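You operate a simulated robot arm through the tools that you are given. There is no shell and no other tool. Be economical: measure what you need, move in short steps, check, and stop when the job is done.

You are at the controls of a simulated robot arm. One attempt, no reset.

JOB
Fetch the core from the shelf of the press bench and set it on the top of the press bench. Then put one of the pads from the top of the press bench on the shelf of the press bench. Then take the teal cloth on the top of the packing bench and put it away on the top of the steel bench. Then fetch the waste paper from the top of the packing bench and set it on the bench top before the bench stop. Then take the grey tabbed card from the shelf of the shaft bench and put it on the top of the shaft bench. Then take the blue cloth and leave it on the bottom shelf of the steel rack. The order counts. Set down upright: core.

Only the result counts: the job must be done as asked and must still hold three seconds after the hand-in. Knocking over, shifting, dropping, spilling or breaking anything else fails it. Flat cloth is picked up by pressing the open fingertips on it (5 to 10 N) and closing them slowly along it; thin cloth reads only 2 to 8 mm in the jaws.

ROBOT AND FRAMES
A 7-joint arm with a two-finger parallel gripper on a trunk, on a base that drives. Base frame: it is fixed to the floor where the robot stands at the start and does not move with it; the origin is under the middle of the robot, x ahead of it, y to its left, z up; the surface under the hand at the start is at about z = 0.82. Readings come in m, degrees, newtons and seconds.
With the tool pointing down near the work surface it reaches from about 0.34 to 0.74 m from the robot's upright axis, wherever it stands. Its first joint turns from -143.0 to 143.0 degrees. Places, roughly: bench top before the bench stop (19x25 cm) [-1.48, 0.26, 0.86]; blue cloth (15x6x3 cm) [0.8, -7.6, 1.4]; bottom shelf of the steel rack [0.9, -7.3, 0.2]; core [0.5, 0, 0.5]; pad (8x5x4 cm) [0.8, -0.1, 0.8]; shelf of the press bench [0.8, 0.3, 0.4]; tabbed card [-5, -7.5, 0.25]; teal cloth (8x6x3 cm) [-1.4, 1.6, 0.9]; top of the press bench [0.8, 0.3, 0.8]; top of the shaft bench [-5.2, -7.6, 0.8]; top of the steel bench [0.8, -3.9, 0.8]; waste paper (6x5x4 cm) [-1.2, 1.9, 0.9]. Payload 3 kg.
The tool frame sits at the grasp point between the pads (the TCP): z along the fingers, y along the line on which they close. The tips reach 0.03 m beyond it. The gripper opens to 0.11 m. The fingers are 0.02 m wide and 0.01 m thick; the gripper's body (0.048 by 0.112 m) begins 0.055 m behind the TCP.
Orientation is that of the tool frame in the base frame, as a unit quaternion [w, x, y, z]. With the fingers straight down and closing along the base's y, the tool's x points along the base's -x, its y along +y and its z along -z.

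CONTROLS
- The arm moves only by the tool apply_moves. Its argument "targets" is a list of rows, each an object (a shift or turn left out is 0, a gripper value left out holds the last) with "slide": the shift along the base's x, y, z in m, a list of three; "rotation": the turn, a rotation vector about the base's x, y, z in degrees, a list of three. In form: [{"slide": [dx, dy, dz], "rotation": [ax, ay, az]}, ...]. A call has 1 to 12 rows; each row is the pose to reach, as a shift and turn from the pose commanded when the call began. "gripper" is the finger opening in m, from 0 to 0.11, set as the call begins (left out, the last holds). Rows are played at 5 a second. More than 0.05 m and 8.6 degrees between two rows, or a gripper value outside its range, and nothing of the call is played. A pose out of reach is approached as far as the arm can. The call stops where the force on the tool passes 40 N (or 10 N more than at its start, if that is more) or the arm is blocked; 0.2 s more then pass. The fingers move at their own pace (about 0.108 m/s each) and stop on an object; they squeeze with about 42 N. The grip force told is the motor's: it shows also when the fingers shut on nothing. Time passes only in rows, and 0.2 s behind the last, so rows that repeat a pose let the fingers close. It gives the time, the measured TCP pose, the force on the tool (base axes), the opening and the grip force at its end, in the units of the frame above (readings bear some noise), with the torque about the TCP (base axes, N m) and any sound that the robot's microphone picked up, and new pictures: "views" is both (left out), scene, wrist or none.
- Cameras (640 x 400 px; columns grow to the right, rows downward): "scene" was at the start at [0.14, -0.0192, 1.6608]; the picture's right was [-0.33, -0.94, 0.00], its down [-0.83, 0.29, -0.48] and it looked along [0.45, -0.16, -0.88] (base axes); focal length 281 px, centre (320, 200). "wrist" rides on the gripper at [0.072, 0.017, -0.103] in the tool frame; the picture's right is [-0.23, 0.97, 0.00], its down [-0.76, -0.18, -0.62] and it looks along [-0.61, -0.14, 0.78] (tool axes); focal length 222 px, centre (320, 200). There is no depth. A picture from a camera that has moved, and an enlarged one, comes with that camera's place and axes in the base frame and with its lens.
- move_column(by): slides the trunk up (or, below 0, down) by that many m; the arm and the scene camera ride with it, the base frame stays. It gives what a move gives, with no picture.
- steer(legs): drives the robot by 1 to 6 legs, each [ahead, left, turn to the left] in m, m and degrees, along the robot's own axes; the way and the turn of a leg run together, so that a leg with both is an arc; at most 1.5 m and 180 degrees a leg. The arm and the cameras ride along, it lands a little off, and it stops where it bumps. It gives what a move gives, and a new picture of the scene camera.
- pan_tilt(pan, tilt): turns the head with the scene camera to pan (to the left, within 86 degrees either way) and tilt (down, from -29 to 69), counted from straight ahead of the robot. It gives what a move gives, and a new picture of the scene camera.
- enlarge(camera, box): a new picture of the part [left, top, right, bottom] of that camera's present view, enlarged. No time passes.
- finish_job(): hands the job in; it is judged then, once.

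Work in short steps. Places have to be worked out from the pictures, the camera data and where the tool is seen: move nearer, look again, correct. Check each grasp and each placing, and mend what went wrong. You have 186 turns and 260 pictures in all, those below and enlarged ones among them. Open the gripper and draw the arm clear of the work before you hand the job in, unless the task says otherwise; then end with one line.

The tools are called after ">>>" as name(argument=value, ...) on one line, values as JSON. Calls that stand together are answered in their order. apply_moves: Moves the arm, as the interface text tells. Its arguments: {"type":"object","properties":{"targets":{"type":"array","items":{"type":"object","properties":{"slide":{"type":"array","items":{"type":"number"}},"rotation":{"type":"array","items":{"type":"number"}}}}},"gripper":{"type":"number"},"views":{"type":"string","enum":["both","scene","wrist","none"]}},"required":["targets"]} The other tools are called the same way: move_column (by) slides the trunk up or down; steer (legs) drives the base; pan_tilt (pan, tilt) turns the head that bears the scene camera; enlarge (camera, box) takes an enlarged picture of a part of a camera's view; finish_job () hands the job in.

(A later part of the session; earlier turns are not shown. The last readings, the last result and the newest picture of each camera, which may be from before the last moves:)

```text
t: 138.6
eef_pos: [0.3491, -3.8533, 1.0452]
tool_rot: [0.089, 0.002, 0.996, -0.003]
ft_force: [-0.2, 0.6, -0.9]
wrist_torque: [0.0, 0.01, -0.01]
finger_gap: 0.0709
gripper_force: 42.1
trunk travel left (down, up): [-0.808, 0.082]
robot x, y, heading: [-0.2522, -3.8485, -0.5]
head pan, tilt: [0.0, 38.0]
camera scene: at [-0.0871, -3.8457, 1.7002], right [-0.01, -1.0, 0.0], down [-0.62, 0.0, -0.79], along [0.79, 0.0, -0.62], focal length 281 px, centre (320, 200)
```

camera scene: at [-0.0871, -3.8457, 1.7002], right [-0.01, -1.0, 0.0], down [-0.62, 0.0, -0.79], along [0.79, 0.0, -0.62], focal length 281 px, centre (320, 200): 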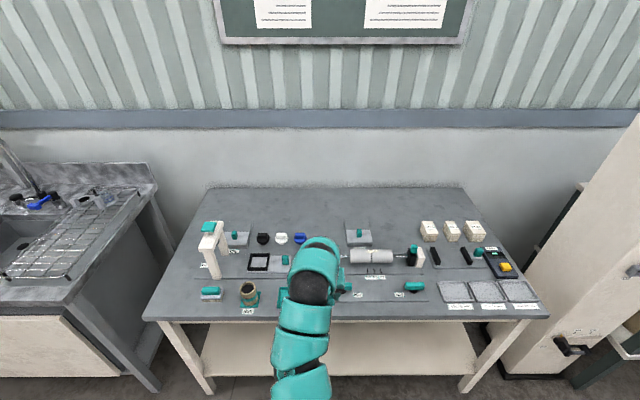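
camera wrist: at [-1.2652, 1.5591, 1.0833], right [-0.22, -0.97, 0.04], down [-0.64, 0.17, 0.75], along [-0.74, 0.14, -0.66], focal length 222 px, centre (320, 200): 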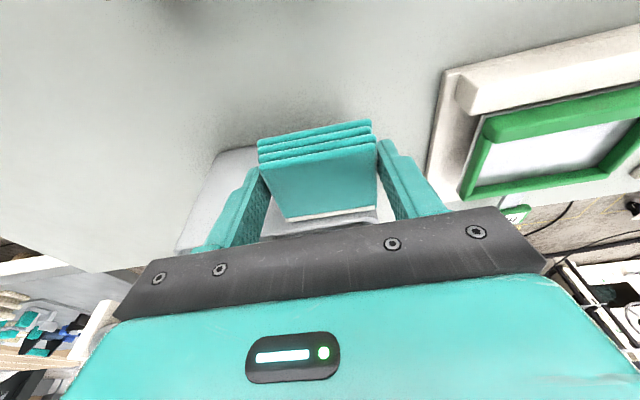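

>>> enlarge(camera="scene", box=[140, 180, 560, 330])

>>> apply_moves(targets=[{"slide": [0, 0, 0]}], views="wrist")

```text
1.52 times, centred on (350, 255) of scene
camera zoom: at [-0.0871, -3.8457, 1.7002], right [-0.01, -1.0, 0.0], down [-0.62, 0.0, -0.79], along [0.79, 0.0, -0.62], focal length 428 px, centre (274, 116)
```

zoom: 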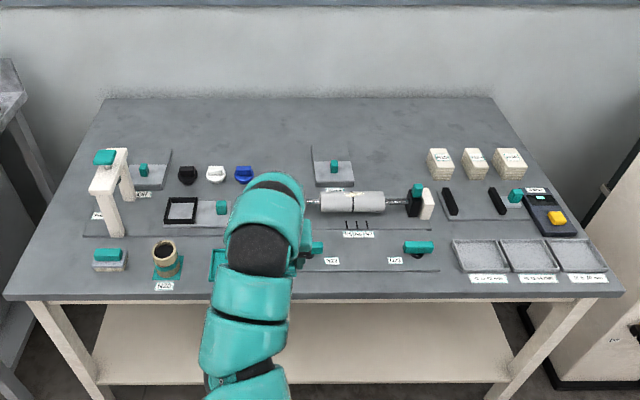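

```text
t: 139.0
eef_pos: [0.3491, -3.8554, 1.0467]
tool_rot: [0.089, 0.002, 0.996, -0.003]
ft_force: [-1.1, -0.2, -0.6]
wrist_torque: [0.01, 0.01, 0.03]
finger_gap: 0.0707
gripper_force: 42.0
trunk travel left (down, up): [-0.808, 0.082]
robot x, y, heading: [-0.2512, -3.8484, -0.3]
head pan, tilt: [0.0, 38.0]
camera wrist: at [0.2596, -3.8366, 1.1353], right [0.23, 0.97, 0.04], down [0.64, -0.18, 0.75], along [0.74, -0.15, -0.66], focal length 222 px, centre (320, 200)
```

wrist: 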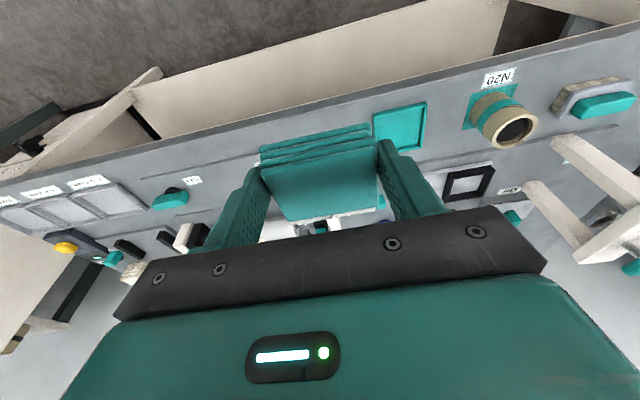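

Free spot at the bench's front-left: about (0.49, -3.345). Sidestep left 0.51 m.

>>> steer(legs=[[0, 0.51, 0.4]])

>>> apply_moves(targets=[{"slide": [0.0, 0, 0.0]}], views="wrist")

```text
t: 141.9
eef_pos: [0.3503, -3.3461, 1.0471]
tool_rot: [0.09, -0.002, 0.996, -0.002]
ft_force: [-0.3, 0.1, 0.7]
wrist_torque: [0.0, 0.02, -0.03]
finger_gap: 0.0707
gripper_force: 42.3
trunk travel left (down, up): [-0.808, 0.082]
robot x, y, heading: [-0.253, -3.3437, -0.1]
head pan, tilt: [0.0, 38.0]
camera scene: at [-0.0862, -3.3406, 1.7002], right [0.0, -1.0, 0.0], down [-0.62, 0.0, -0.79], along [0.79, 0.0, -0.62], focal length 281 px, centre (320, 200)
```

scene: 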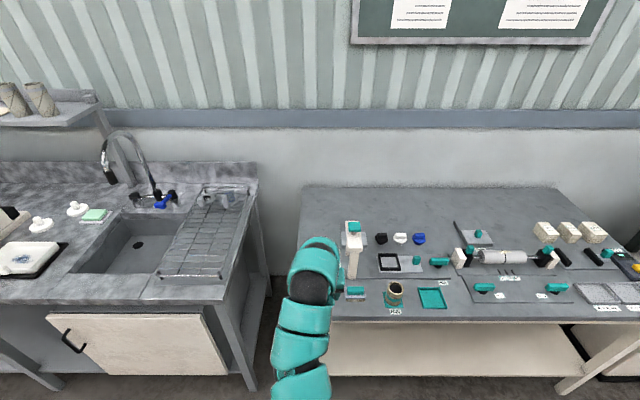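

```text
t: 142.3
eef_pos: [0.3498, -3.3458, 1.045]
tool_rot: [0.09, -0.001, 0.996, -0.003]
ft_force: [1.0, 0.9, -0.4]
wrist_torque: [0.02, 0.02, -0.02]
finger_gap: 0.0708
gripper_force: 41.5
trunk travel left (down, up): [-0.808, 0.082]
robot x, y, heading: [-0.2515, -3.3439, 0.5]
head pan, tilt: [0.0, 38.0]
camera wrist: at [0.2604, -3.3294, 1.1354], right [0.22, 0.97, 0.04], down [0.64, -0.17, 0.75], along [0.74, -0.14, -0.66], focal length 222 px, centre (320, 200)
```

wrist: 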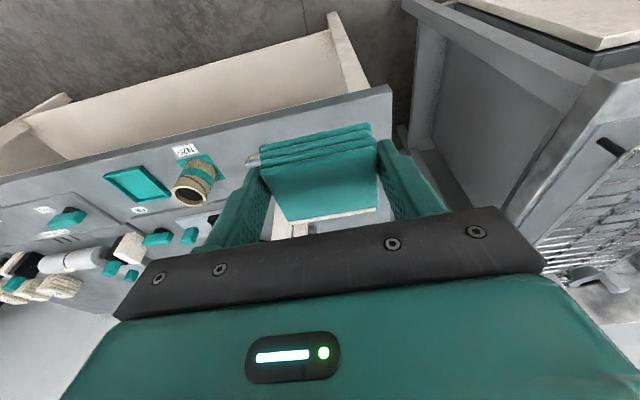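

Bench corner is at about (0.41, -3.255); my spot is clear. Extend, then look from above before lowering.

>>> apply_moves(targets=[{"slide": [0.045, 0, -0.015]}, {"slide": [0.085, 0.002, -0.04]}, {"slide": [0.125, 0.004, -0.07]}, {"slide": [0.135, 0.004, -0.11]}])

```text
t: 143.3
eef_pos: [0.4822, -3.3407, 0.9343]
tool_rot: [0.09, -0.001, 0.996, -0.001]
ft_force: [0.4, 0.0, -0.3]
wrist_torque: [0.05, -0.02, 0.02]
finger_gap: 0.0707
gripper_force: 41.9
trunk travel left (down, up): [-0.808, 0.082]
robot x, y, heading: [-0.2483, -3.3443, 0.2]
head pan, tilt: [0.0, 38.0]
camera scene: at [-0.0863, -3.3414, 1.7002], right [0.0, -1.0, 0.0], down [-0.62, 0.0, -0.79], along [0.79, 0.0, -0.62], focal length 281 px, centre (320, 200)
camera wrist: at [0.3928, -3.3241, 1.0237], right [0.22, 0.97, 0.04], down [0.64, -0.17, 0.75], along [0.74, -0.14, -0.66], focal length 222 px, centre (320, 200)
```

scene: 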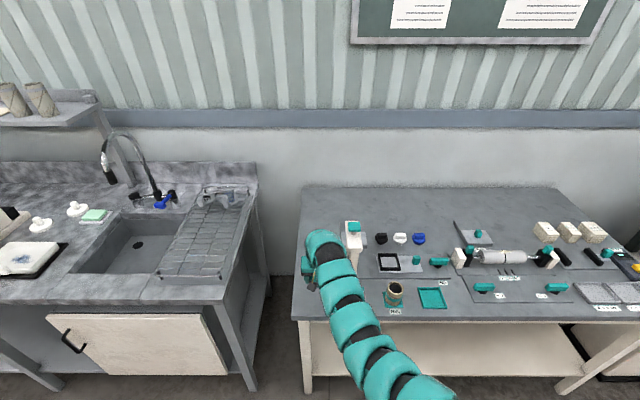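
wrist: 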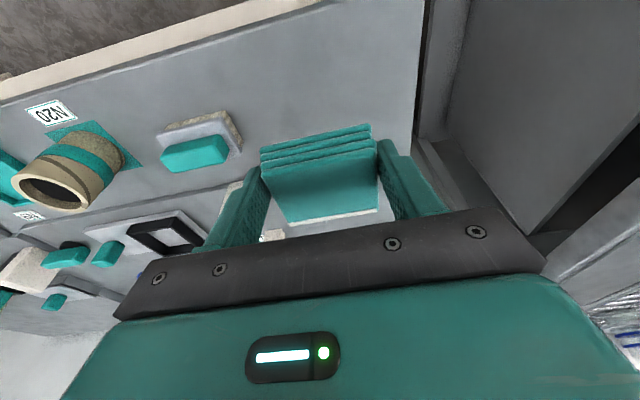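

Clear. Lower to the bench in steps.

>>> apply_moves(targets=[{"slide": [0, 0, -0.035]}, {"slide": [0, 0, -0.065]}, {"slide": [0, 0, -0.073]}, {"slide": [0, 0, -0.077]}, {"slide": [0, 0, -0.081]}], views="wrist")

```text
t: 144.6
eef_pos: [0.4837, -3.3422, 0.8564]
tool_rot: [0.089, -0.001, 0.996, -0.002]
ft_force: [-0.5, 0.0, -0.8]
wrist_torque: [-0.04, 0.03, -0.01]
finger_gap: 0.0707
gripper_force: 42.2
trunk travel left (down, up): [-0.808, 0.082]
robot x, y, heading: [-0.25, -3.343, 0.2]
head pan, tilt: [0.0, 38.0]
camera wrist: at [0.394, -3.3244, 0.9447], right [0.22, 0.97, 0.04], down [0.64, -0.17, 0.75], along [0.74, -0.14, -0.66], focal length 222 px, centre (320, 200)
```

wrist: 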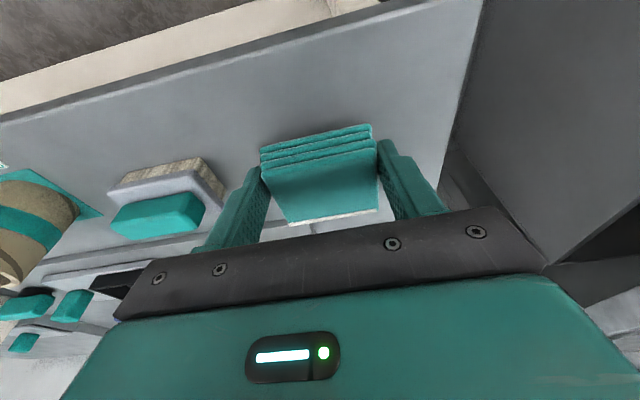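

>>> apply_moves(targets=[{"slide": [0, 0, -0.003]}, {"slide": [0, 0, -0.006]}, {"slide": [0, 0, -0.009]}], views="none")

```text
t: 145.3
eef_pos: [0.4848, -3.3423, 0.8464]
tool_rot: [0.088, -0.002, 0.996, -0.002]
ft_force: [-0.1, 0.5, 0.2]
wrist_torque: [0.02, -0.02, 0.0]
finger_gap: 0.0707
gripper_force: 42.0
trunk travel left (down, up): [-0.808, 0.082]
robot x, y, heading: [-0.2515, -3.3481, -0.2]
head pan, tilt: [0.0, 38.0]
```

>>> apply_moves(targets=[{"slide": [0, 0, -0.003]}, {"slide": [0, 0, -0.006]}, {"slide": [0, 0, -0.009]}, {"slide": [0, 0, -0.012]}], views="wrist")

```text
t: 146.3
eef_pos: [0.4848, -3.343, 0.8342]
tool_rot: [0.09, -0.001, 0.996, -0.002]
ft_force: [-1.7, -1.5, 5.8]
wrist_torque: [0.2, 0.15, 0.05]
finger_gap: 0.0708
gripper_force: 41.8
trunk travel left (down, up): [-0.808, 0.082]
robot x, y, heading: [-0.2534, -3.3443, -0.0]
head pan, tilt: [0.0, 38.0]
camera wrist: at [0.3954, -3.3256, 0.9232], right [0.22, 0.97, 0.04], down [0.64, -0.17, 0.75], along [0.74, -0.14, -0.66], focal length 222 px, centre (320, 200)
```

wrist: 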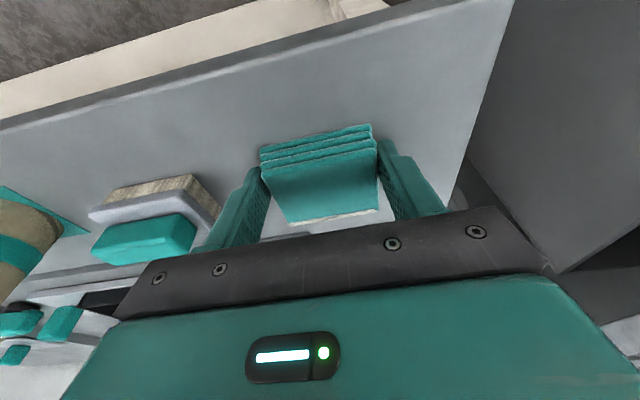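

Contact (~6 N) at bench level. Release with a limited opening and rise.

>>> apply_moves(targets=[{"slide": [0, 0, 0.001]}, {"slide": [0, 0, 0.001]}, {"slide": [0, 0, 0.001]}], gripper=0.09, views="none")

>>> apply_moves(targets=[{"slide": [-0.003, 0, 0.04]}, {"slide": [-0.006, 0, 0.08]}, {"slide": [-0.02, 0, 0.12]}, {"slide": [-0.05, 0, 0.15]}], views="wrist")

```text
t: 147.2
eef_pos: [0.4871, -3.3411, 0.834]
tool_rot: [0.09, -0.001, 0.996, -0.003]
ft_force: [0.9, -0.3, 0.1]
wrist_torque: [-0.01, 0.03, -0.02]
finger_gap: 0.0897
gripper_force: 0.1
trunk travel left (down, up): [-0.808, 0.082]
robot x, y, heading: [-0.252, -3.3442, 0.1]
head pan, tilt: [0.0, 38.0]
```

```text
t: 148.2
eef_pos: [0.4342, -3.3394, 0.9889]
tool_rot: [0.089, -0.001, 0.996, -0.002]
ft_force: [-0.3, -0.7, 0.0]
wrist_torque: [0.02, 0.0, -0.01]
finger_gap: 0.0903
gripper_force: 0.0
trunk travel left (down, up): [-0.808, 0.082]
robot x, y, heading: [-0.2492, -3.3408, 0.1]
head pan, tilt: [0.0, 38.0]
camera wrist: at [0.3434, -3.3222, 1.0768], right [0.22, 0.97, 0.04], down [0.64, -0.17, 0.75], along [0.74, -0.14, -0.66], focal length 222 px, centre (320, 200)
```

wrist: 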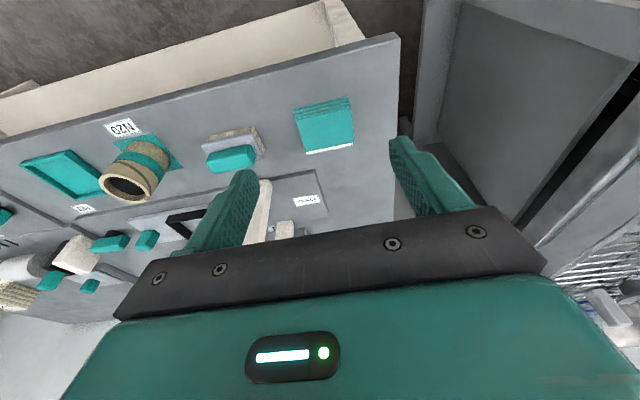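

Cloth set on the steel bench. Now return for the paper: tuck, turn left and drive back up the lane.

>>> apply_moves(targets=[{"slide": [-0.04, 0, 0.02]}, {"slide": [-0.08, 0, 0.04]}, {"slide": [-0.1, 0, 0.055]}], views="none")

>>> steer(legs=[[0, 0, 90], [1.5, 0, 0], [1.5, 0, 0], [1.5, 0, 0], [0.72, 0, 0]])

```text
t: 148.9
eef_pos: [0.3342, -3.3408, 1.041]
tool_rot: [0.09, -0.003, 0.996, -0.003]
ft_force: [0.0, 0.9, -0.9]
wrist_torque: [0.02, 0.01, 0.04]
finger_gap: 0.09
gripper_force: 0.2
trunk travel left (down, up): [-0.808, 0.082]
robot x, y, heading: [-0.2519, -3.3451, 0.1]
head pan, tilt: [0.0, 38.0]
```

```text
t: 177.9
eef_pos: [-0.4659, 2.4684, 1.0395]
tool_rot: [-0.064, 0.725, -0.683, -0.064]
ft_force: [0.3, -0.3, -1.3]
wrist_torque: [-0.01, -0.02, 0.01]
finger_gap: 0.0899
gripper_force: 0.1
trunk travel left (down, up): [-0.808, 0.082]
robot x, y, heading: [-0.4325, 1.8801, 93.2]
head pan, tilt: [0.0, 38.0]
camera scene: at [-0.4407, 2.0519, 1.7002], right [1.0, 0.06, 0.0], down [0.04, -0.61, -0.79], along [-0.05, 0.79, -0.62], focal length 281 px, centre (320, 200)
```

scene: 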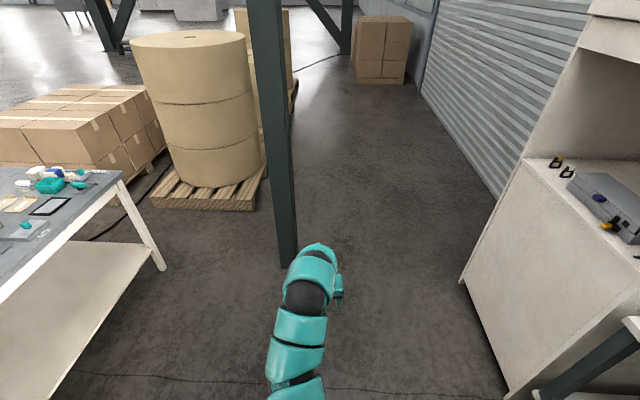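

I've drifted toward the bench; shift right before turning so the arm clears the shelf post.

>>> steer(legs=[[0, -0.25, 0], [0, 0, 86.8]])

```text
t: 183.6
eef_pos: [-0.7612, 1.8701, 1.0413]
tool_rot: [-0.001, 0.996, 0.022, -0.09]
ft_force: [0.3, 0.3, -0.1]
wrist_torque: [0.01, 0.01, 0.01]
finger_gap: 0.09
gripper_force: 0.1
trunk travel left (down, up): [-0.808, 0.082]
robot x, y, heading: [-0.1744, 1.8988, -177.6]
head pan, tilt: [0.0, 38.0]
camera scene: at [-0.3431, 1.8919, 1.7002], right [-0.04, 1.0, 0.0], down [0.62, 0.03, -0.79], along [-0.79, -0.03, -0.62], focal length 281 px, centre (320, 200)
```

scene: 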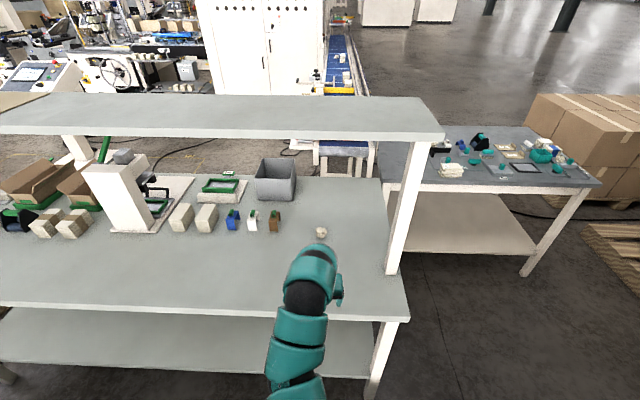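

Paper at about (-1.175, 1.862). Drive forward and straighten.

>>> steer(legs=[[0.28, 0.01, -2.4]])

>>> apply_moves(targets=[{"slide": [-0.03, 0, -0.03]}, {"slide": [-0.05, 0, -0.06]}], gripper=0.1, views="wrist")

```text
t: 185.5
eef_pos: [-1.0463, 1.8726, 1.0385]
tool_rot: [-0.003, 0.996, 0.004, -0.089]
ft_force: [-0.1, 0.2, -0.8]
wrist_torque: [0.03, -0.01, 0.03]
finger_gap: 0.09
gripper_force: 0.1
trunk travel left (down, up): [-0.808, 0.082]
robot x, y, heading: [-0.4611, 1.8841, -179.7]
head pan, tilt: [0.0, 38.0]
camera scene: at [-0.627, 1.8803, 1.7001], right [-0.01, 1.0, 0.0], down [0.62, 0.0, -0.79], along [-0.79, -0.01, -0.62], focal length 281 px, centre (320, 200)
```

scene: 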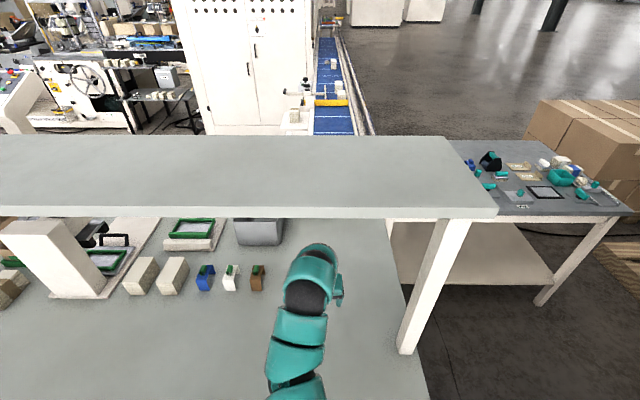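

```text
t: 186.1
eef_pos: [-1.093, 1.8732, 0.9798]
tool_rot: [-0.002, 0.996, 0.004, -0.09]
ft_force: [-0.3, 0.6, 0.2]
wrist_torque: [0.01, -0.01, 0.02]
finger_gap: 0.1002
gripper_force: 0.1
trunk travel left (down, up): [-0.808, 0.082]
robot x, y, heading: [-0.4615, 1.8781, -179.7]
head pan, tilt: [0.0, 38.0]
camera wrist: at [-1.0038, 1.8567, 1.0692], right [-0.22, -0.98, 0.04], down [-0.64, 0.17, 0.75], along [-0.74, 0.14, -0.66], focal length 222 px, centre (320, 200)
```

wrist: 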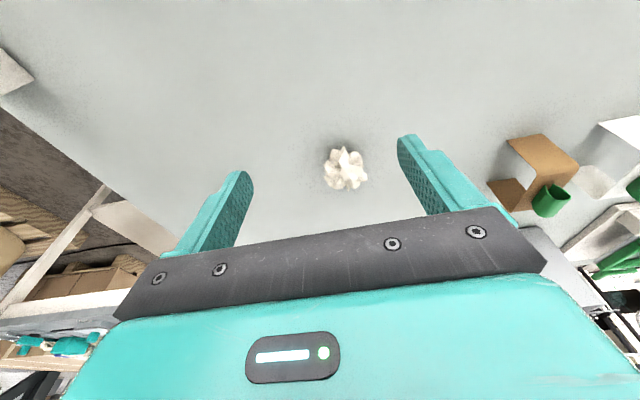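

Paper at (-1.174, 1.858). Move over and down in steps.

>>> apply_moves(targets=[{"slide": [-0.04, -0.008, -0.01]}, {"slide": [-0.079, -0.015, -0.03]}, {"slide": [-0.079, -0.015, -0.06]}, {"slide": [-0.079, -0.015, -0.085]}], views="wrist")

```text
t: 187.1
eef_pos: [-1.1727, 1.8592, 0.8946]
tool_rot: [-0.002, 0.996, 0.004, -0.089]
ft_force: [0.3, 0.7, 0.1]
wrist_torque: [0.02, -0.02, -0.02]
finger_gap: 0.1
gripper_force: 0.0
trunk travel left (down, up): [-0.808, 0.082]
robot x, y, heading: [-0.4597, 1.8827, -179.4]
head pan, tilt: [0.0, 38.0]
camera wrist: at [-1.0836, 1.8423, 0.9849], right [-0.22, -0.98, 0.04], down [-0.64, 0.17, 0.75], along [-0.74, 0.14, -0.66], focal length 222 px, centre (320, 200)
```

wrist: 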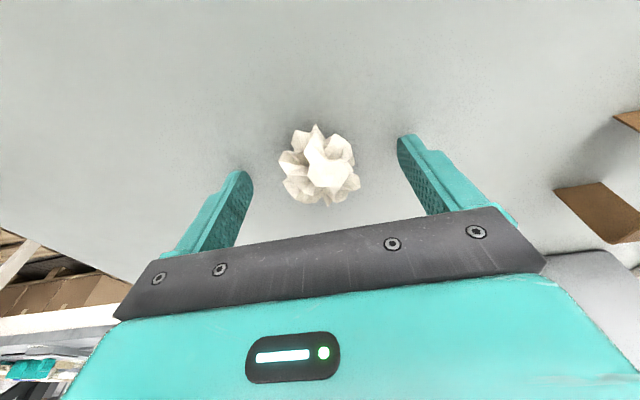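

>>> apply_moves(targets=[{"slide": [0, 0, -0.005]}, {"slide": [0, 0, -0.005]}], views="none")

>>> apply_moves(targets=[{"slide": [0, 0, 0]}, {"slide": [0, 0, 0]}, {"slide": [0, 0, 0]}, {"slide": [0, 0, 0]}], gripper=0, views="wrist")

```text
t: 187.7
eef_pos: [-1.1728, 1.8567, 0.8907]
tool_rot: [-0.001, 0.996, 0.006, -0.091]
ft_force: [2.0, 0.4, 8.7]
wrist_torque: [-0.43, -0.11, 0.1]
finger_gap: 0.0995
gripper_force: 0.0
trunk travel left (down, up): [-0.808, 0.082]
robot x, y, heading: [-0.4607, 1.8831, -179.8]
head pan, tilt: [0.0, 38.0]
```

```text
t: 188.7
eef_pos: [-1.1718, 1.8575, 0.8903]
tool_rot: [-0.001, 0.996, 0.005, -0.091]
ft_force: [-0.6, -4.0, 13.1]
wrist_torque: [-0.45, -0.04, -0.01]
finger_gap: 0.0437
gripper_force: 42.3
trunk travel left (down, up): [-0.808, 0.082]
robot x, y, heading: [-0.46, 1.879, -179.5]
head pan, tilt: [0.0, 38.0]
camera wrist: at [-1.0824, 1.841, 0.9805], right [-0.21, -0.98, 0.04], down [-0.64, 0.17, 0.75], along [-0.74, 0.14, -0.66], focal length 222 px, centre (320, 200)
```

wrist: 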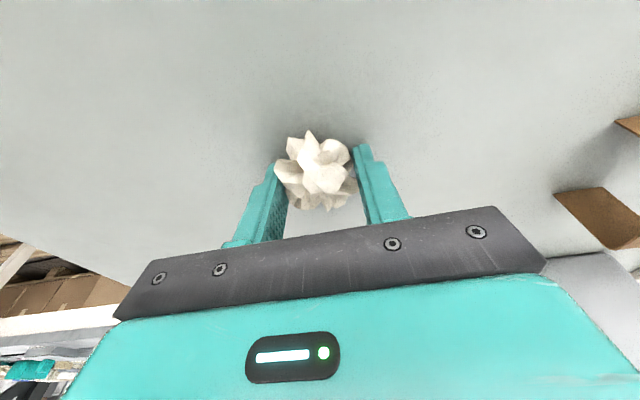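

Paper gripped (bench top ≈ 0.86). Lift, back out.

>>> apply_moves(targets=[{"slide": [0, 0, 0.03]}, {"slide": [0.03, 0, 0.07]}, {"slide": [0.06, 0, 0.11]}, {"slide": [0.1, 0, 0.14]}], views="wrist")

>>> steer(legs=[[-0.28, 0, 0], [0, 0, 90], [1.5, 0, 0]])

>>> pan_tilt(pan=-40, tilt=35)

```text
t: 189.7
eef_pos: [-1.0688, 1.8569, 1.0332]
tool_rot: [-0.001, 0.996, 0.004, -0.09]
ft_force: [0.1, 0.2, 0.6]
wrist_torque: [-0.01, 0.02, 0.01]
finger_gap: 0.0435
gripper_force: 42.1
trunk travel left (down, up): [-0.808, 0.082]
robot x, y, heading: [-0.4618, 1.8804, -179.5]
head pan, tilt: [0.0, 38.0]
camera wrist: at [-0.979, 1.8406, 1.1221], right [-0.21, -0.98, 0.04], down [-0.64, 0.17, 0.75], along [-0.74, 0.14, -0.66], focal length 222 px, centre (320, 200)
```

wrist: 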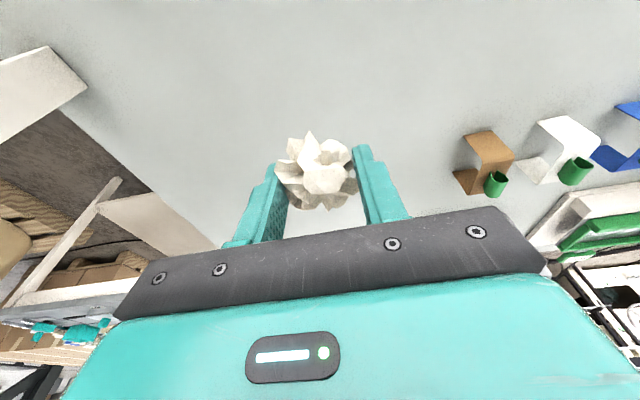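

```text
t: 202.7
eef_pos: [-0.1281, -0.2676, 1.0329]
tool_rot: [0.063, 0.695, 0.714, -0.064]
ft_force: [0.5, 1.1, -1.3]
wrist_torque: [0.0, -0.02, 0.01]
finger_gap: 0.0432
gripper_force: 41.9
trunk travel left (down, up): [-0.808, 0.082]
robot x, y, heading: [-0.1611, 0.3465, -88.5]
head pan, tilt: [0.0, 38.0]
camera scene: at [-0.1565, 0.1814, 1.7002], right [-1.0, -0.03, 0.0], down [-0.02, 0.62, -0.79], along [0.02, -0.79, -0.62], focal length 281 px, centre (320, 200)
```

scene: 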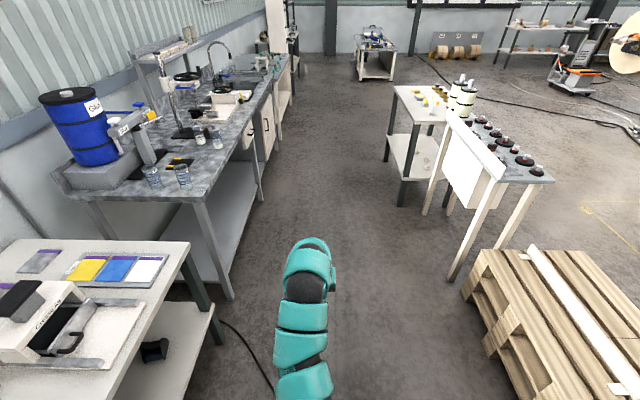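

```text
t: 203.7
eef_pos: [-0.1277, -0.2682, 1.0316]
tool_rot: [0.062, 0.694, 0.714, -0.064]
ft_force: [-0.1, -0.5, -0.6]
wrist_torque: [0.02, 0.04, -0.03]
finger_gap: 0.0433
gripper_force: 41.6
trunk travel left (down, up): [-0.808, 0.082]
robot x, y, heading: [-0.1562, 0.3431, -88.4]
head pan, tilt: [-40.0, 35.0]
camera scene: at [-0.2135, 0.1991, 1.7048], right [-0.78, 0.62, 0.0], down [0.36, 0.45, -0.82], along [-0.51, -0.64, -0.57], focal length 281 px, centre (320, 200)
```

scene: 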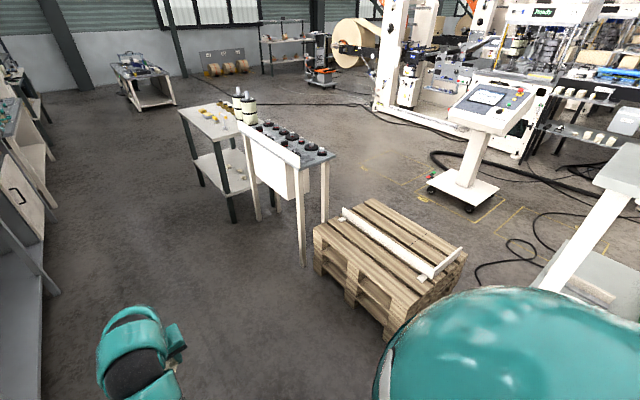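

The bench end is partly blocked by a pallet stack. I move to just south of the bench's end and face it to inspect the bench stop.

>>> steer(legs=[[0.5, 0, 0], [0, 0, -91.5]])

>>> pan_tilt(pan=-10, tilt=35)

```text
t: 210.7
eef_pos: [-0.7568, -0.154, 1.0317]
tool_rot: [-0.004, 0.996, -0.014, -0.09]
ft_force: [0.5, 1.3, -0.1]
wrist_torque: [-0.02, 0.0, -0.02]
finger_gap: 0.043
gripper_force: 41.5
trunk travel left (down, up): [-0.808, 0.082]
robot x, y, heading: [-0.1402, -0.158, 178.3]
head pan, tilt: [-40.0, 35.0]
camera scene: at [-0.2907, -0.0917, 1.7048], right [0.67, 0.75, 0.0], down [0.43, -0.38, -0.82], along [-0.61, 0.54, -0.57], focal length 281 px, centre (320, 200)
```

scene: 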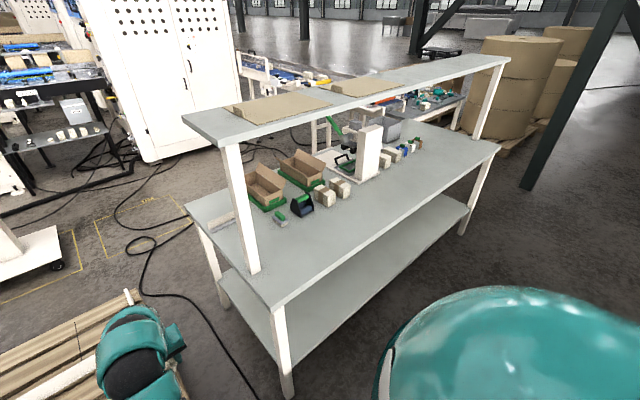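

```text
t: 211.6
eef_pos: [-0.757, -0.1538, 1.0312]
tool_rot: [-0.004, 0.996, -0.014, -0.089]
ft_force: [-0.1, 0.7, -0.3]
wrist_torque: [-0.02, 0.03, 0.01]
finger_gap: 0.0429
gripper_force: 41.4
trunk travel left (down, up): [-0.808, 0.082]
robot x, y, heading: [-0.142, -0.1552, 178.4]
head pan, tilt: [-10.0, 35.0]
camera scene: at [-0.3112, -0.1325, 1.7048], right [0.2, 0.98, 0.0], down [0.56, -0.12, -0.82], along [-0.8, 0.17, -0.57], focal length 281 px, centre (320, 200)
```

scene: 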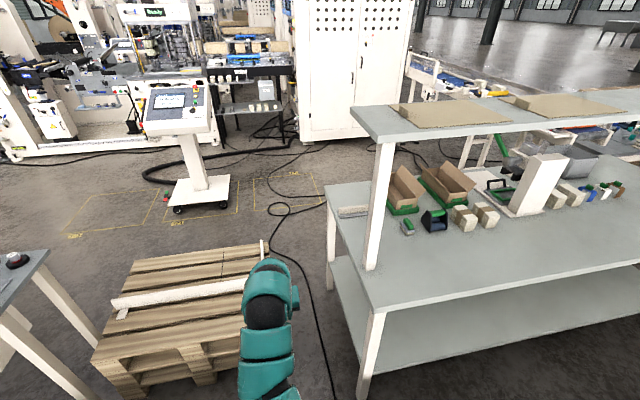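

>>> enlarge(camera="scene", box=[300, 150, 460, 250])

```text
4.00 times, centred on (380, 200) of scene
camera zoom: at [-0.3112, -0.1325, 1.7048], right [0.2, 0.98, 0.0], down [0.56, -0.12, -0.82], along [-0.8, 0.17, -0.57], focal length 1123 px, centre (80, 200)
```

zoom: 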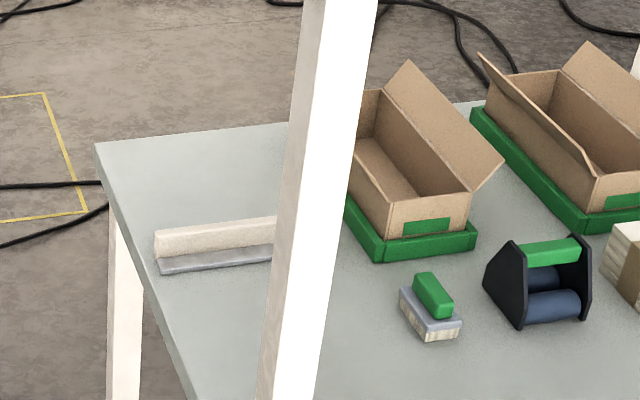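

The stop bar lies at x ≈ -1.35, y 0.18–0.33; the zone is behind it around (-1.48, 0.26). I squeeze in between bench end and pallet to about x = -0.76.

>>> steer(legs=[[0.6, 0.015, 1.5]])

```text
t: 215.0
eef_pos: [-1.3663, -0.1796, 1.0312]
tool_rot: [-0.002, 0.996, 0.001, -0.09]
ft_force: [-0.5, 0.1, -1.2]
wrist_torque: [0.02, 0.03, -0.01]
finger_gap: 0.0427
gripper_force: 42.1
trunk travel left (down, up): [-0.808, 0.082]
robot x, y, heading: [-0.752, -0.1592, -180.0]
head pan, tilt: [-10.0, 35.0]
camera scene: at [-0.9214, -0.1445, 1.7047], right [0.17, 0.99, 0.0], down [0.57, -0.1, -0.82], along [-0.81, 0.14, -0.57], focal length 281 px, centre (320, 200)
```

scene: 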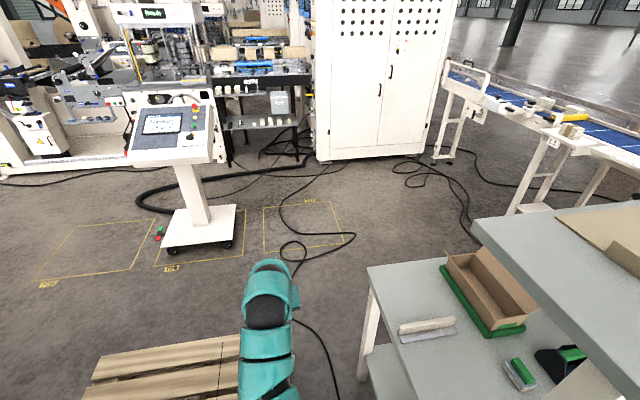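

>>> enlarge(camera="scene", box=[340, 240, 560, 378])

```text
2.90 times, centred on (450, 309) of scene
camera zoom: at [-0.9214, -0.1445, 1.7047], right [0.17, 0.99, 0.0], down [0.57, -0.1, -0.82], along [-0.81, 0.14, -0.57], focal length 814 px, centre (-57, -116)
```

zoom: 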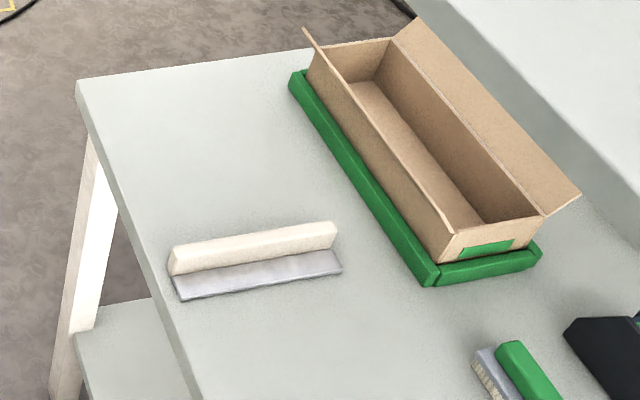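

I nudge 3 cm further and swing the hand toward the zone, yawing the tool 32°.

>>> steer(legs=[[0.03, 0, 0]])

>>> apply_moves(targets=[{"slide": [0.005, 0.047, 0], "rotation": [0, 0, -6.5]}, {"slide": [0.01, 0.094, 0], "rotation": [0, 0, -13]}, {"slide": [0.01, 0.14, 0], "rotation": [0, 0, -19.5]}, {"slide": [0.01, 0.187, 0], "rotation": [0, 0, -26]}, {"slide": [0.01, 0.234, 0], "rotation": [0, 0, -32]}])

```text
t: 215.9
eef_pos: [-1.3987, -0.1793, 1.0303]
tool_rot: [-0.002, 0.996, 0.002, -0.089]
ft_force: [-1.0, 0.1, -0.8]
wrist_torque: [0.02, 0.0, 0.0]
finger_gap: 0.043
gripper_force: 41.7
trunk travel left (down, up): [-0.808, 0.082]
robot x, y, heading: [-0.7832, -0.1642, -179.8]
head pan, tilt: [-10.0, 35.0]
camera scene: at [-0.9548, -0.1445, 1.7045], right [0.17, 0.99, 0.0], down [0.57, -0.1, -0.82], along [-0.81, 0.14, -0.58], focal length 281 px, centre (320, 200)
```

scene: 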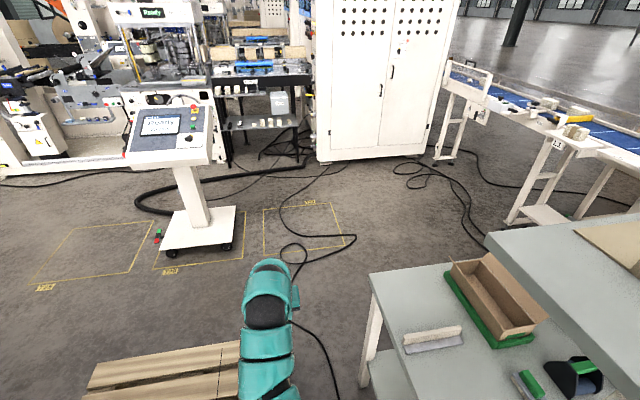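

```text
t: 217.1
eef_pos: [-1.3883, 0.0582, 1.0325]
tool_rot: [-0.027, 0.957, -0.275, -0.086]
ft_force: [-0.6, 0.6, -0.7]
wrist_torque: [0.01, -0.02, -0.02]
finger_gap: 0.0426
gripper_force: 41.9
trunk travel left (down, up): [-0.808, 0.082]
robot x, y, heading: [-0.7819, -0.1623, -179.8]
head pan, tilt: [-10.0, 35.0]
camera scene: at [-0.9521, -0.1431, 1.7048], right [0.17, 0.99, 0.0], down [0.57, -0.1, -0.82], along [-0.81, 0.14, -0.57], focal length 281 px, centre (320, 200)
camera wrist: at [-1.32, -0.0035, 1.1215], right [-0.7, -0.71, 0.04], down [-0.45, 0.49, 0.75], along [-0.55, 0.51, -0.66], focal length 222 px, centre (320, 200)
```

scene: 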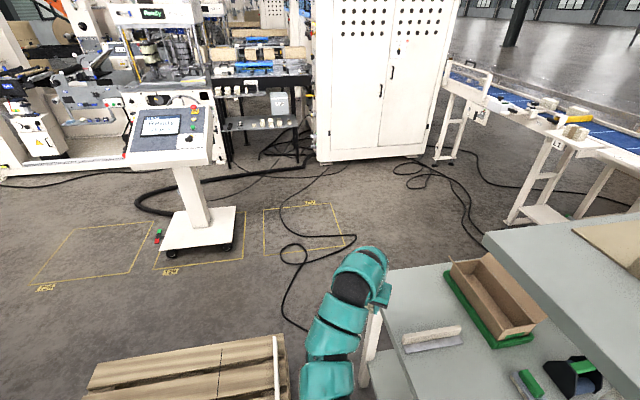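
wrist: 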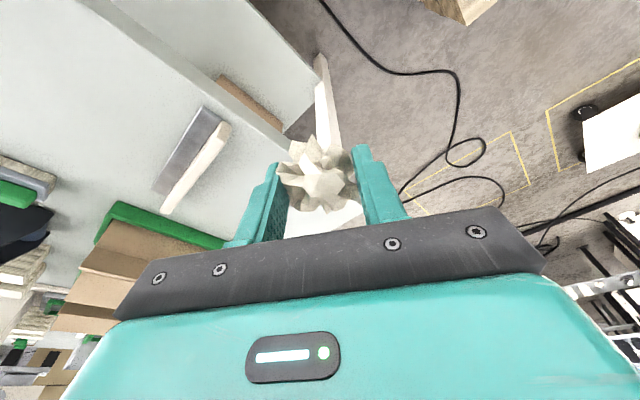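

Extend outward to (-1.465, 0.265) with 12° more pitch, staying high.

>>> apply_moves(targets=[{"slide": [-0.01, 0.045, 0], "rotation": [1.6, 2.5, 0]}, {"slide": [-0.025, 0.09, -0.01], "rotation": [3.2, 5.1, 0]}, {"slide": [-0.045, 0.13, -0.02], "rotation": [4.8, 7.6, 0]}, {"slide": [-0.065, 0.17, -0.03], "rotation": [6.4, 10.2, 0]}, {"slide": [-0.078, 0.205, -0.04], "rotation": [6.4, 10.2, 0]}])

```text
t: 218.3
eef_pos: [-1.4664, 0.2629, 0.9902]
tool_rot: [-0.056, 0.943, -0.269, -0.185]
ft_force: [0.5, 0.2, -0.1]
wrist_torque: [-0.01, 0.02, 0.05]
finger_gap: 0.0425
gripper_force: 42.4
trunk travel left (down, up): [-0.808, 0.082]
robot x, y, heading: [-0.7814, -0.1635, -179.8]
head pan, tilt: [-10.0, 35.0]
camera scene: at [-0.9524, -0.1429, 1.7047], right [0.17, 0.99, 0.0], down [0.57, -0.1, -0.82], along [-0.81, 0.14, -0.57], focal length 281 px, centre (320, 200)
camera wrist: at [-1.3858, 0.1917, 1.0591], right [-0.69, -0.72, 0.08], down [-0.3, 0.39, 0.87], along [-0.65, 0.58, -0.49], focal length 222 px, centre (320, 200)
```

scene: 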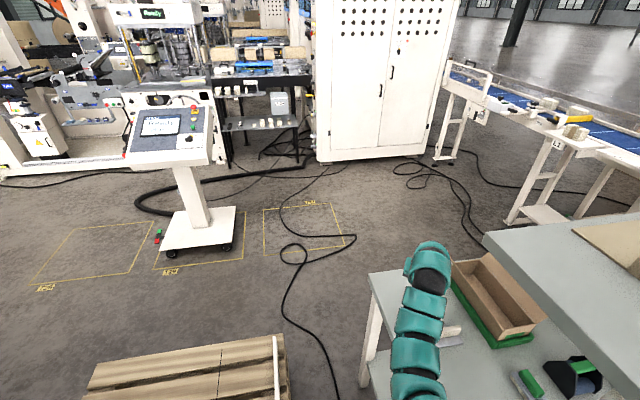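
wrist: 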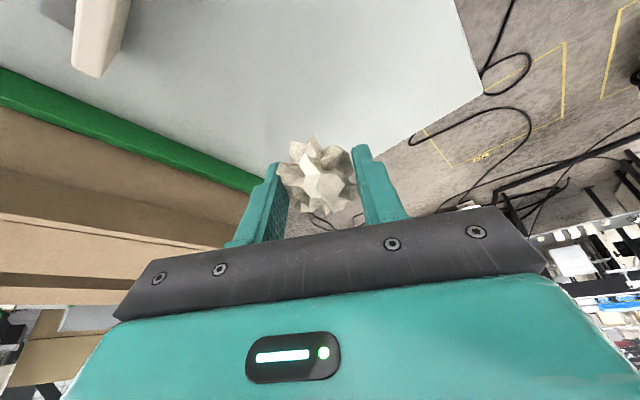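

In place above the zone. Lower with the trunk, then finely.

>>> move_column(by=-0.085)

>>> apply_moves(targets=[{"slide": [0, 0, -0.004]}, {"slide": [0, 0, -0.008]}, {"slide": [0, 0, -0.012]}], views="wrist")

```text
t: 219.5
eef_pos: [-1.4673, 0.2616, 0.9064]
tool_rot: [-0.056, 0.943, -0.269, -0.186]
ft_force: [-0.2, -0.2, 0.0]
wrist_torque: [-0.02, 0.0, 0.02]
finger_gap: 0.0424
gripper_force: 41.9
trunk travel left (down, up): [-0.723, 0.167]
robot x, y, heading: [-0.7872, -0.1607, -179.7]
head pan, tilt: [-10.0, 35.0]
```

```text
t: 220.3
eef_pos: [-1.4673, 0.2612, 0.8938]
tool_rot: [-0.057, 0.943, -0.27, -0.186]
ft_force: [0.6, 0.4, -1.1]
wrist_torque: [0.03, -0.03, -0.02]
finger_gap: 0.0423
gripper_force: 42.5
trunk travel left (down, up): [-0.723, 0.167]
robot x, y, heading: [-0.7853, -0.1622, -179.7]
head pan, tilt: [-10.0, 35.0]
camera wrist: at [-1.3852, 0.1903, 0.9624], right [-0.69, -0.72, 0.08], down [-0.31, 0.39, 0.87], along [-0.65, 0.58, -0.49], focal length 222 px, centre (320, 200)
```

wrist: 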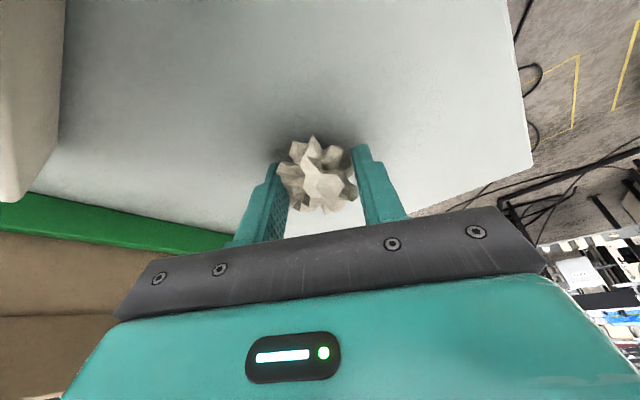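

>>> apply_moves(targets=[{"slide": [0, 0, -0.003]}, {"slide": [0, 0, -0.005]}], views="none")

```text
t: 220.9
eef_pos: [-1.4667, 0.2608, 0.891]
tool_rot: [-0.056, 0.943, -0.27, -0.188]
ft_force: [0.5, 3.4, 12.8]
wrist_torque: [0.03, 0.01, 0.01]
finger_gap: 0.0422
gripper_force: 41.7
trunk travel left (down, up): [-0.723, 0.167]
robot x, y, heading: [-0.7827, -0.1634, -179.9]
head pan, tilt: [-10.0, 35.0]
```

Contact. Release and withdraw upward.

>>> apply_moves(targets=[{"slide": [0, 0, 0.003]}, {"slide": [0, 0, 0.003]}, {"slide": [0, 0, 0.003]}, {"slide": [0, 0, 0.003]}], gripper=0.09, views="none")

>>> apply_moves(targets=[{"slide": [0.01, -0.006, 0.03]}, {"slide": [0.02, -0.012, 0.07]}, {"slide": [0.03, -0.02, 0.11]}], views="wrist")

```text
t: 221.9
eef_pos: [-1.4665, 0.262, 0.8912]
tool_rot: [-0.056, 0.944, -0.269, -0.185]
ft_force: [-0.4, 0.6, -0.7]
wrist_torque: [0.01, -0.01, 0.06]
finger_gap: 0.0896
gripper_force: 0.1
trunk travel left (down, up): [-0.723, 0.167]
robot x, y, heading: [-0.7824, -0.1616, -179.8]
head pan, tilt: [-10.0, 35.0]
```

```text
t: 222.7
eef_pos: [-1.4365, 0.2407, 1.0007]
tool_rot: [-0.055, 0.944, -0.268, -0.185]
ft_force: [0.3, -0.5, 0.3]
wrist_torque: [0.0, -0.02, 0.01]
finger_gap: 0.0903
gripper_force: 0.1
trunk travel left (down, up): [-0.723, 0.167]
robot x, y, heading: [-0.7854, -0.1608, -179.8]
head pan, tilt: [-10.0, 35.0]
camera wrist: at [-1.3549, 0.1689, 1.0697], right [-0.69, -0.72, 0.08], down [-0.31, 0.39, 0.87], along [-0.65, 0.58, -0.49], focal length 222 px, centre (320, 200)
```

wrist: 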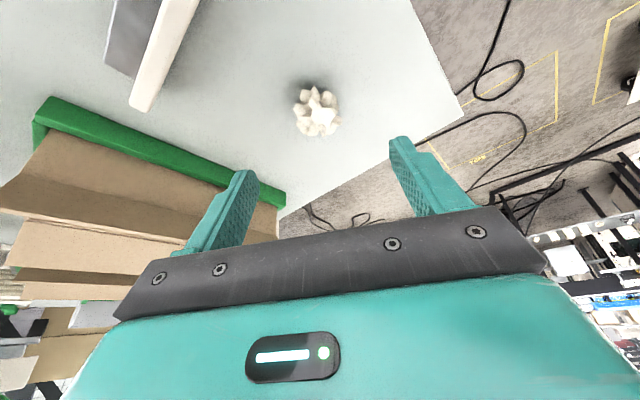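

Paper sits in the zone. Swing the hand back out of the bench area.

>>> apply_moves(targets=[{"slide": [0.01, -0.04, 0.01], "rotation": [0, 0, 3]}, {"slide": [0.02, -0.085, 0.02], "rotation": [0, 0, 7]}, {"slide": [0.03, -0.13, 0.03], "rotation": [0, 0, 11]}, {"slide": [0.035, -0.175, 0.04], "rotation": [0, 0, 15]}, {"slide": [0.04, -0.22, 0.04], "rotation": [0, 0, 19]}, {"slide": [0.04, -0.265, 0.04], "rotation": [0, 0, 23]}, {"slide": [0.04, -0.31, 0.04], "rotation": [0, 0, 27]}, {"slide": [0.04, -0.355, 0.04], "rotation": [0, 0, 31]}, {"slide": [0.04, -0.4, 0.04], "rotation": [0, 0, 32]}], views="scene")

```text
t: 224.7
eef_pos: [-1.3916, -0.1606, 1.0391]
tool_rot: [-0.002, 0.981, 0.0, -0.194]
ft_force: [0.6, 0.2, 0.3]
wrist_torque: [0.02, -0.07, -0.01]
finger_gap: 0.0899
gripper_force: 0.1
trunk travel left (down, up): [-0.723, 0.167]
robot x, y, heading: [-0.782, -0.164, -180.0]
head pan, tilt: [-10.0, 35.0]
camera scene: at [-0.9515, -0.1454, 1.6199], right [0.17, 0.99, 0.0], down [0.56, -0.1, -0.82], along [-0.81, 0.14, -0.57], focal length 281 px, centre (320, 200)
```

scene: 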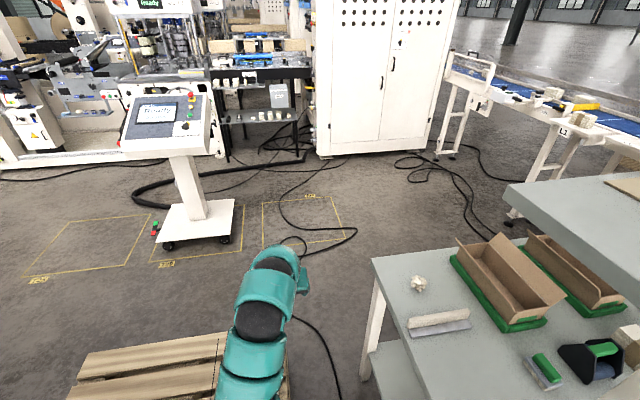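

Paper visible behind the stop. Back out, turn toward -y, and drive down the lane.

>>> steer(legs=[[-0.58, 0, 0], [0, 0, 90], [1.5, 0, 0], [1.5, 0, 0], [1.5, 0, 0]])

>>> pan_tilt(pan=-30, tilt=20)

```text
t: 252.9
eef_pos: [-0.4285, -5.2588, 1.0396]
tool_rot: [0.13, 0.719, 0.667, -0.144]
ft_force: [-0.9, 0.4, 0.9]
wrist_torque: [-0.02, 0.0, 0.01]
finger_gap: 0.09
gripper_force: 0.0
trunk travel left (down, up): [-0.723, 0.167]
robot x, y, heading: [-0.3789, -4.6527, -94.2]
head pan, tilt: [-10.0, 35.0]
camera scene: at [-0.4073, -4.8154, 1.6198], right [-0.97, 0.25, 0.0], down [0.14, 0.56, -0.82], along [-0.2, -0.79, -0.57], focal length 281 px, centre (320, 200)
```

scene: 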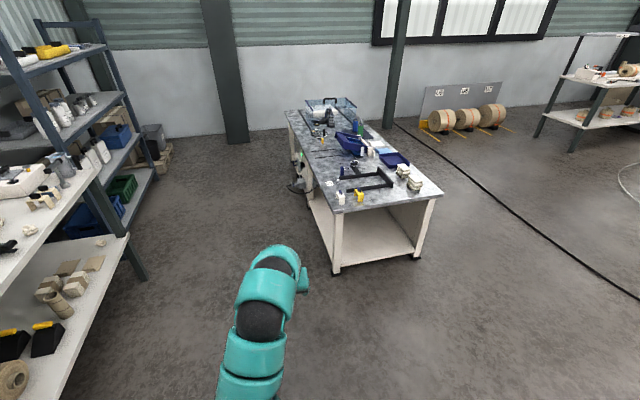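

```text
t: 253.8
eef_pos: [-0.4296, -5.2593, 1.0395]
tool_rot: [0.131, 0.719, 0.667, -0.144]
ft_force: [0.0, -0.8, 0.2]
wrist_torque: [0.0, 0.01, 0.0]
finger_gap: 0.0903
gripper_force: 0.0
trunk travel left (down, up): [-0.723, 0.167]
robot x, y, heading: [-0.3785, -4.6503, -94.3]
head pan, tilt: [-30.0, 20.0]
camera scene: at [-0.4379, -4.8068, 1.6436], right [-0.83, 0.56, 0.0], down [0.19, 0.28, -0.94], along [-0.53, -0.78, -0.34], focal length 281 px, centre (320, 200)
```

scene: 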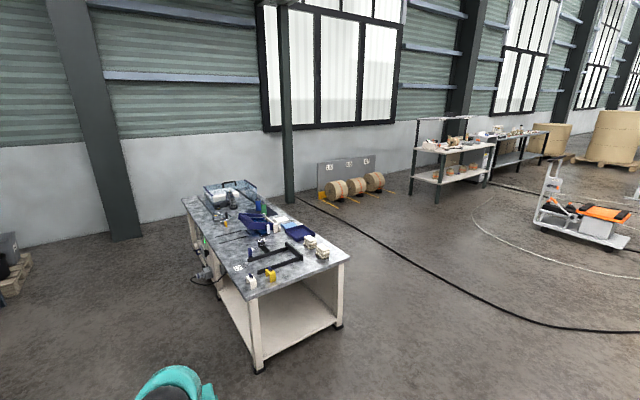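

The shaft bench is likely the table by the window at x ≈ -4.7…-6.3, y ≈ -7.4. Turn west and drive along y ≈ -4.8.

>>> steer(legs=[[0, 0, -85.8], [1.5, 0, 0], [1.5, 0, 0]])

>>> pan_tilt(pan=45, tilt=20)

```text
t: 271.7
eef_pos: [-3.9524, -4.6584, 1.0389]
tool_rot: [-0.001, 0.981, 0.004, -0.194]
ft_force: [0.3, 0.6, 0.3]
wrist_torque: [0.02, 0.01, 0.01]
finger_gap: 0.0899
gripper_force: 0.0
trunk travel left (down, up): [-0.723, 0.167]
robot x, y, heading: [-3.3413, -4.6596, -179.7]
head pan, tilt: [-30.0, 20.0]
camera scene: at [-3.5075, -4.6101, 1.6436], right [0.49, 0.87, 0.0], down [0.3, -0.17, -0.94], along [-0.82, 0.46, -0.34], focal length 281 px, centre (320, 200)
```

scene: 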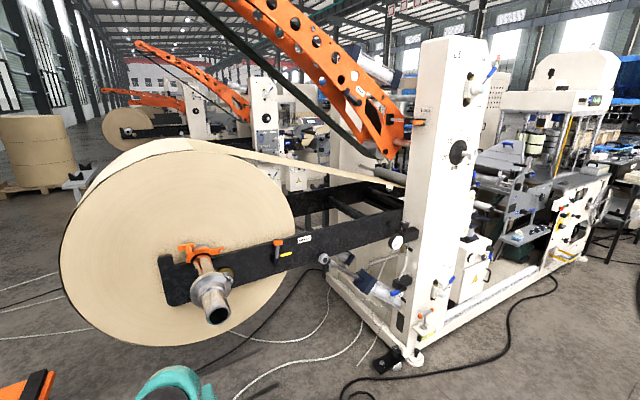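

```text
t: 273.2
eef_pos: [-3.9526, -4.6576, 1.0401]
tool_rot: [-0.002, 0.981, 0.003, -0.194]
ft_force: [0.4, -0.7, 0.4]
wrist_torque: [0.0, 0.0, 0.02]
finger_gap: 0.0902
gripper_force: 0.1
trunk travel left (down, up): [-0.723, 0.167]
robot x, y, heading: [-3.3442, -4.6575, -179.4]
head pan, tilt: [45.0, 20.0]
camera scene: at [-3.4917, -4.7224, 1.6437], right [-0.71, 0.7, 0.0], down [0.24, 0.24, -0.94], along [-0.66, -0.67, -0.34], focal length 281 px, centre (320, 200)
```

scene: 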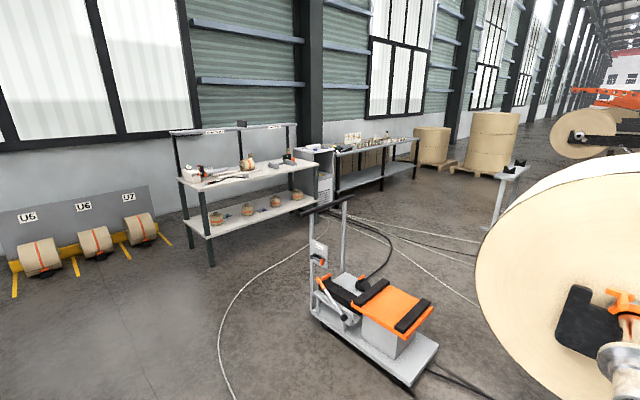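

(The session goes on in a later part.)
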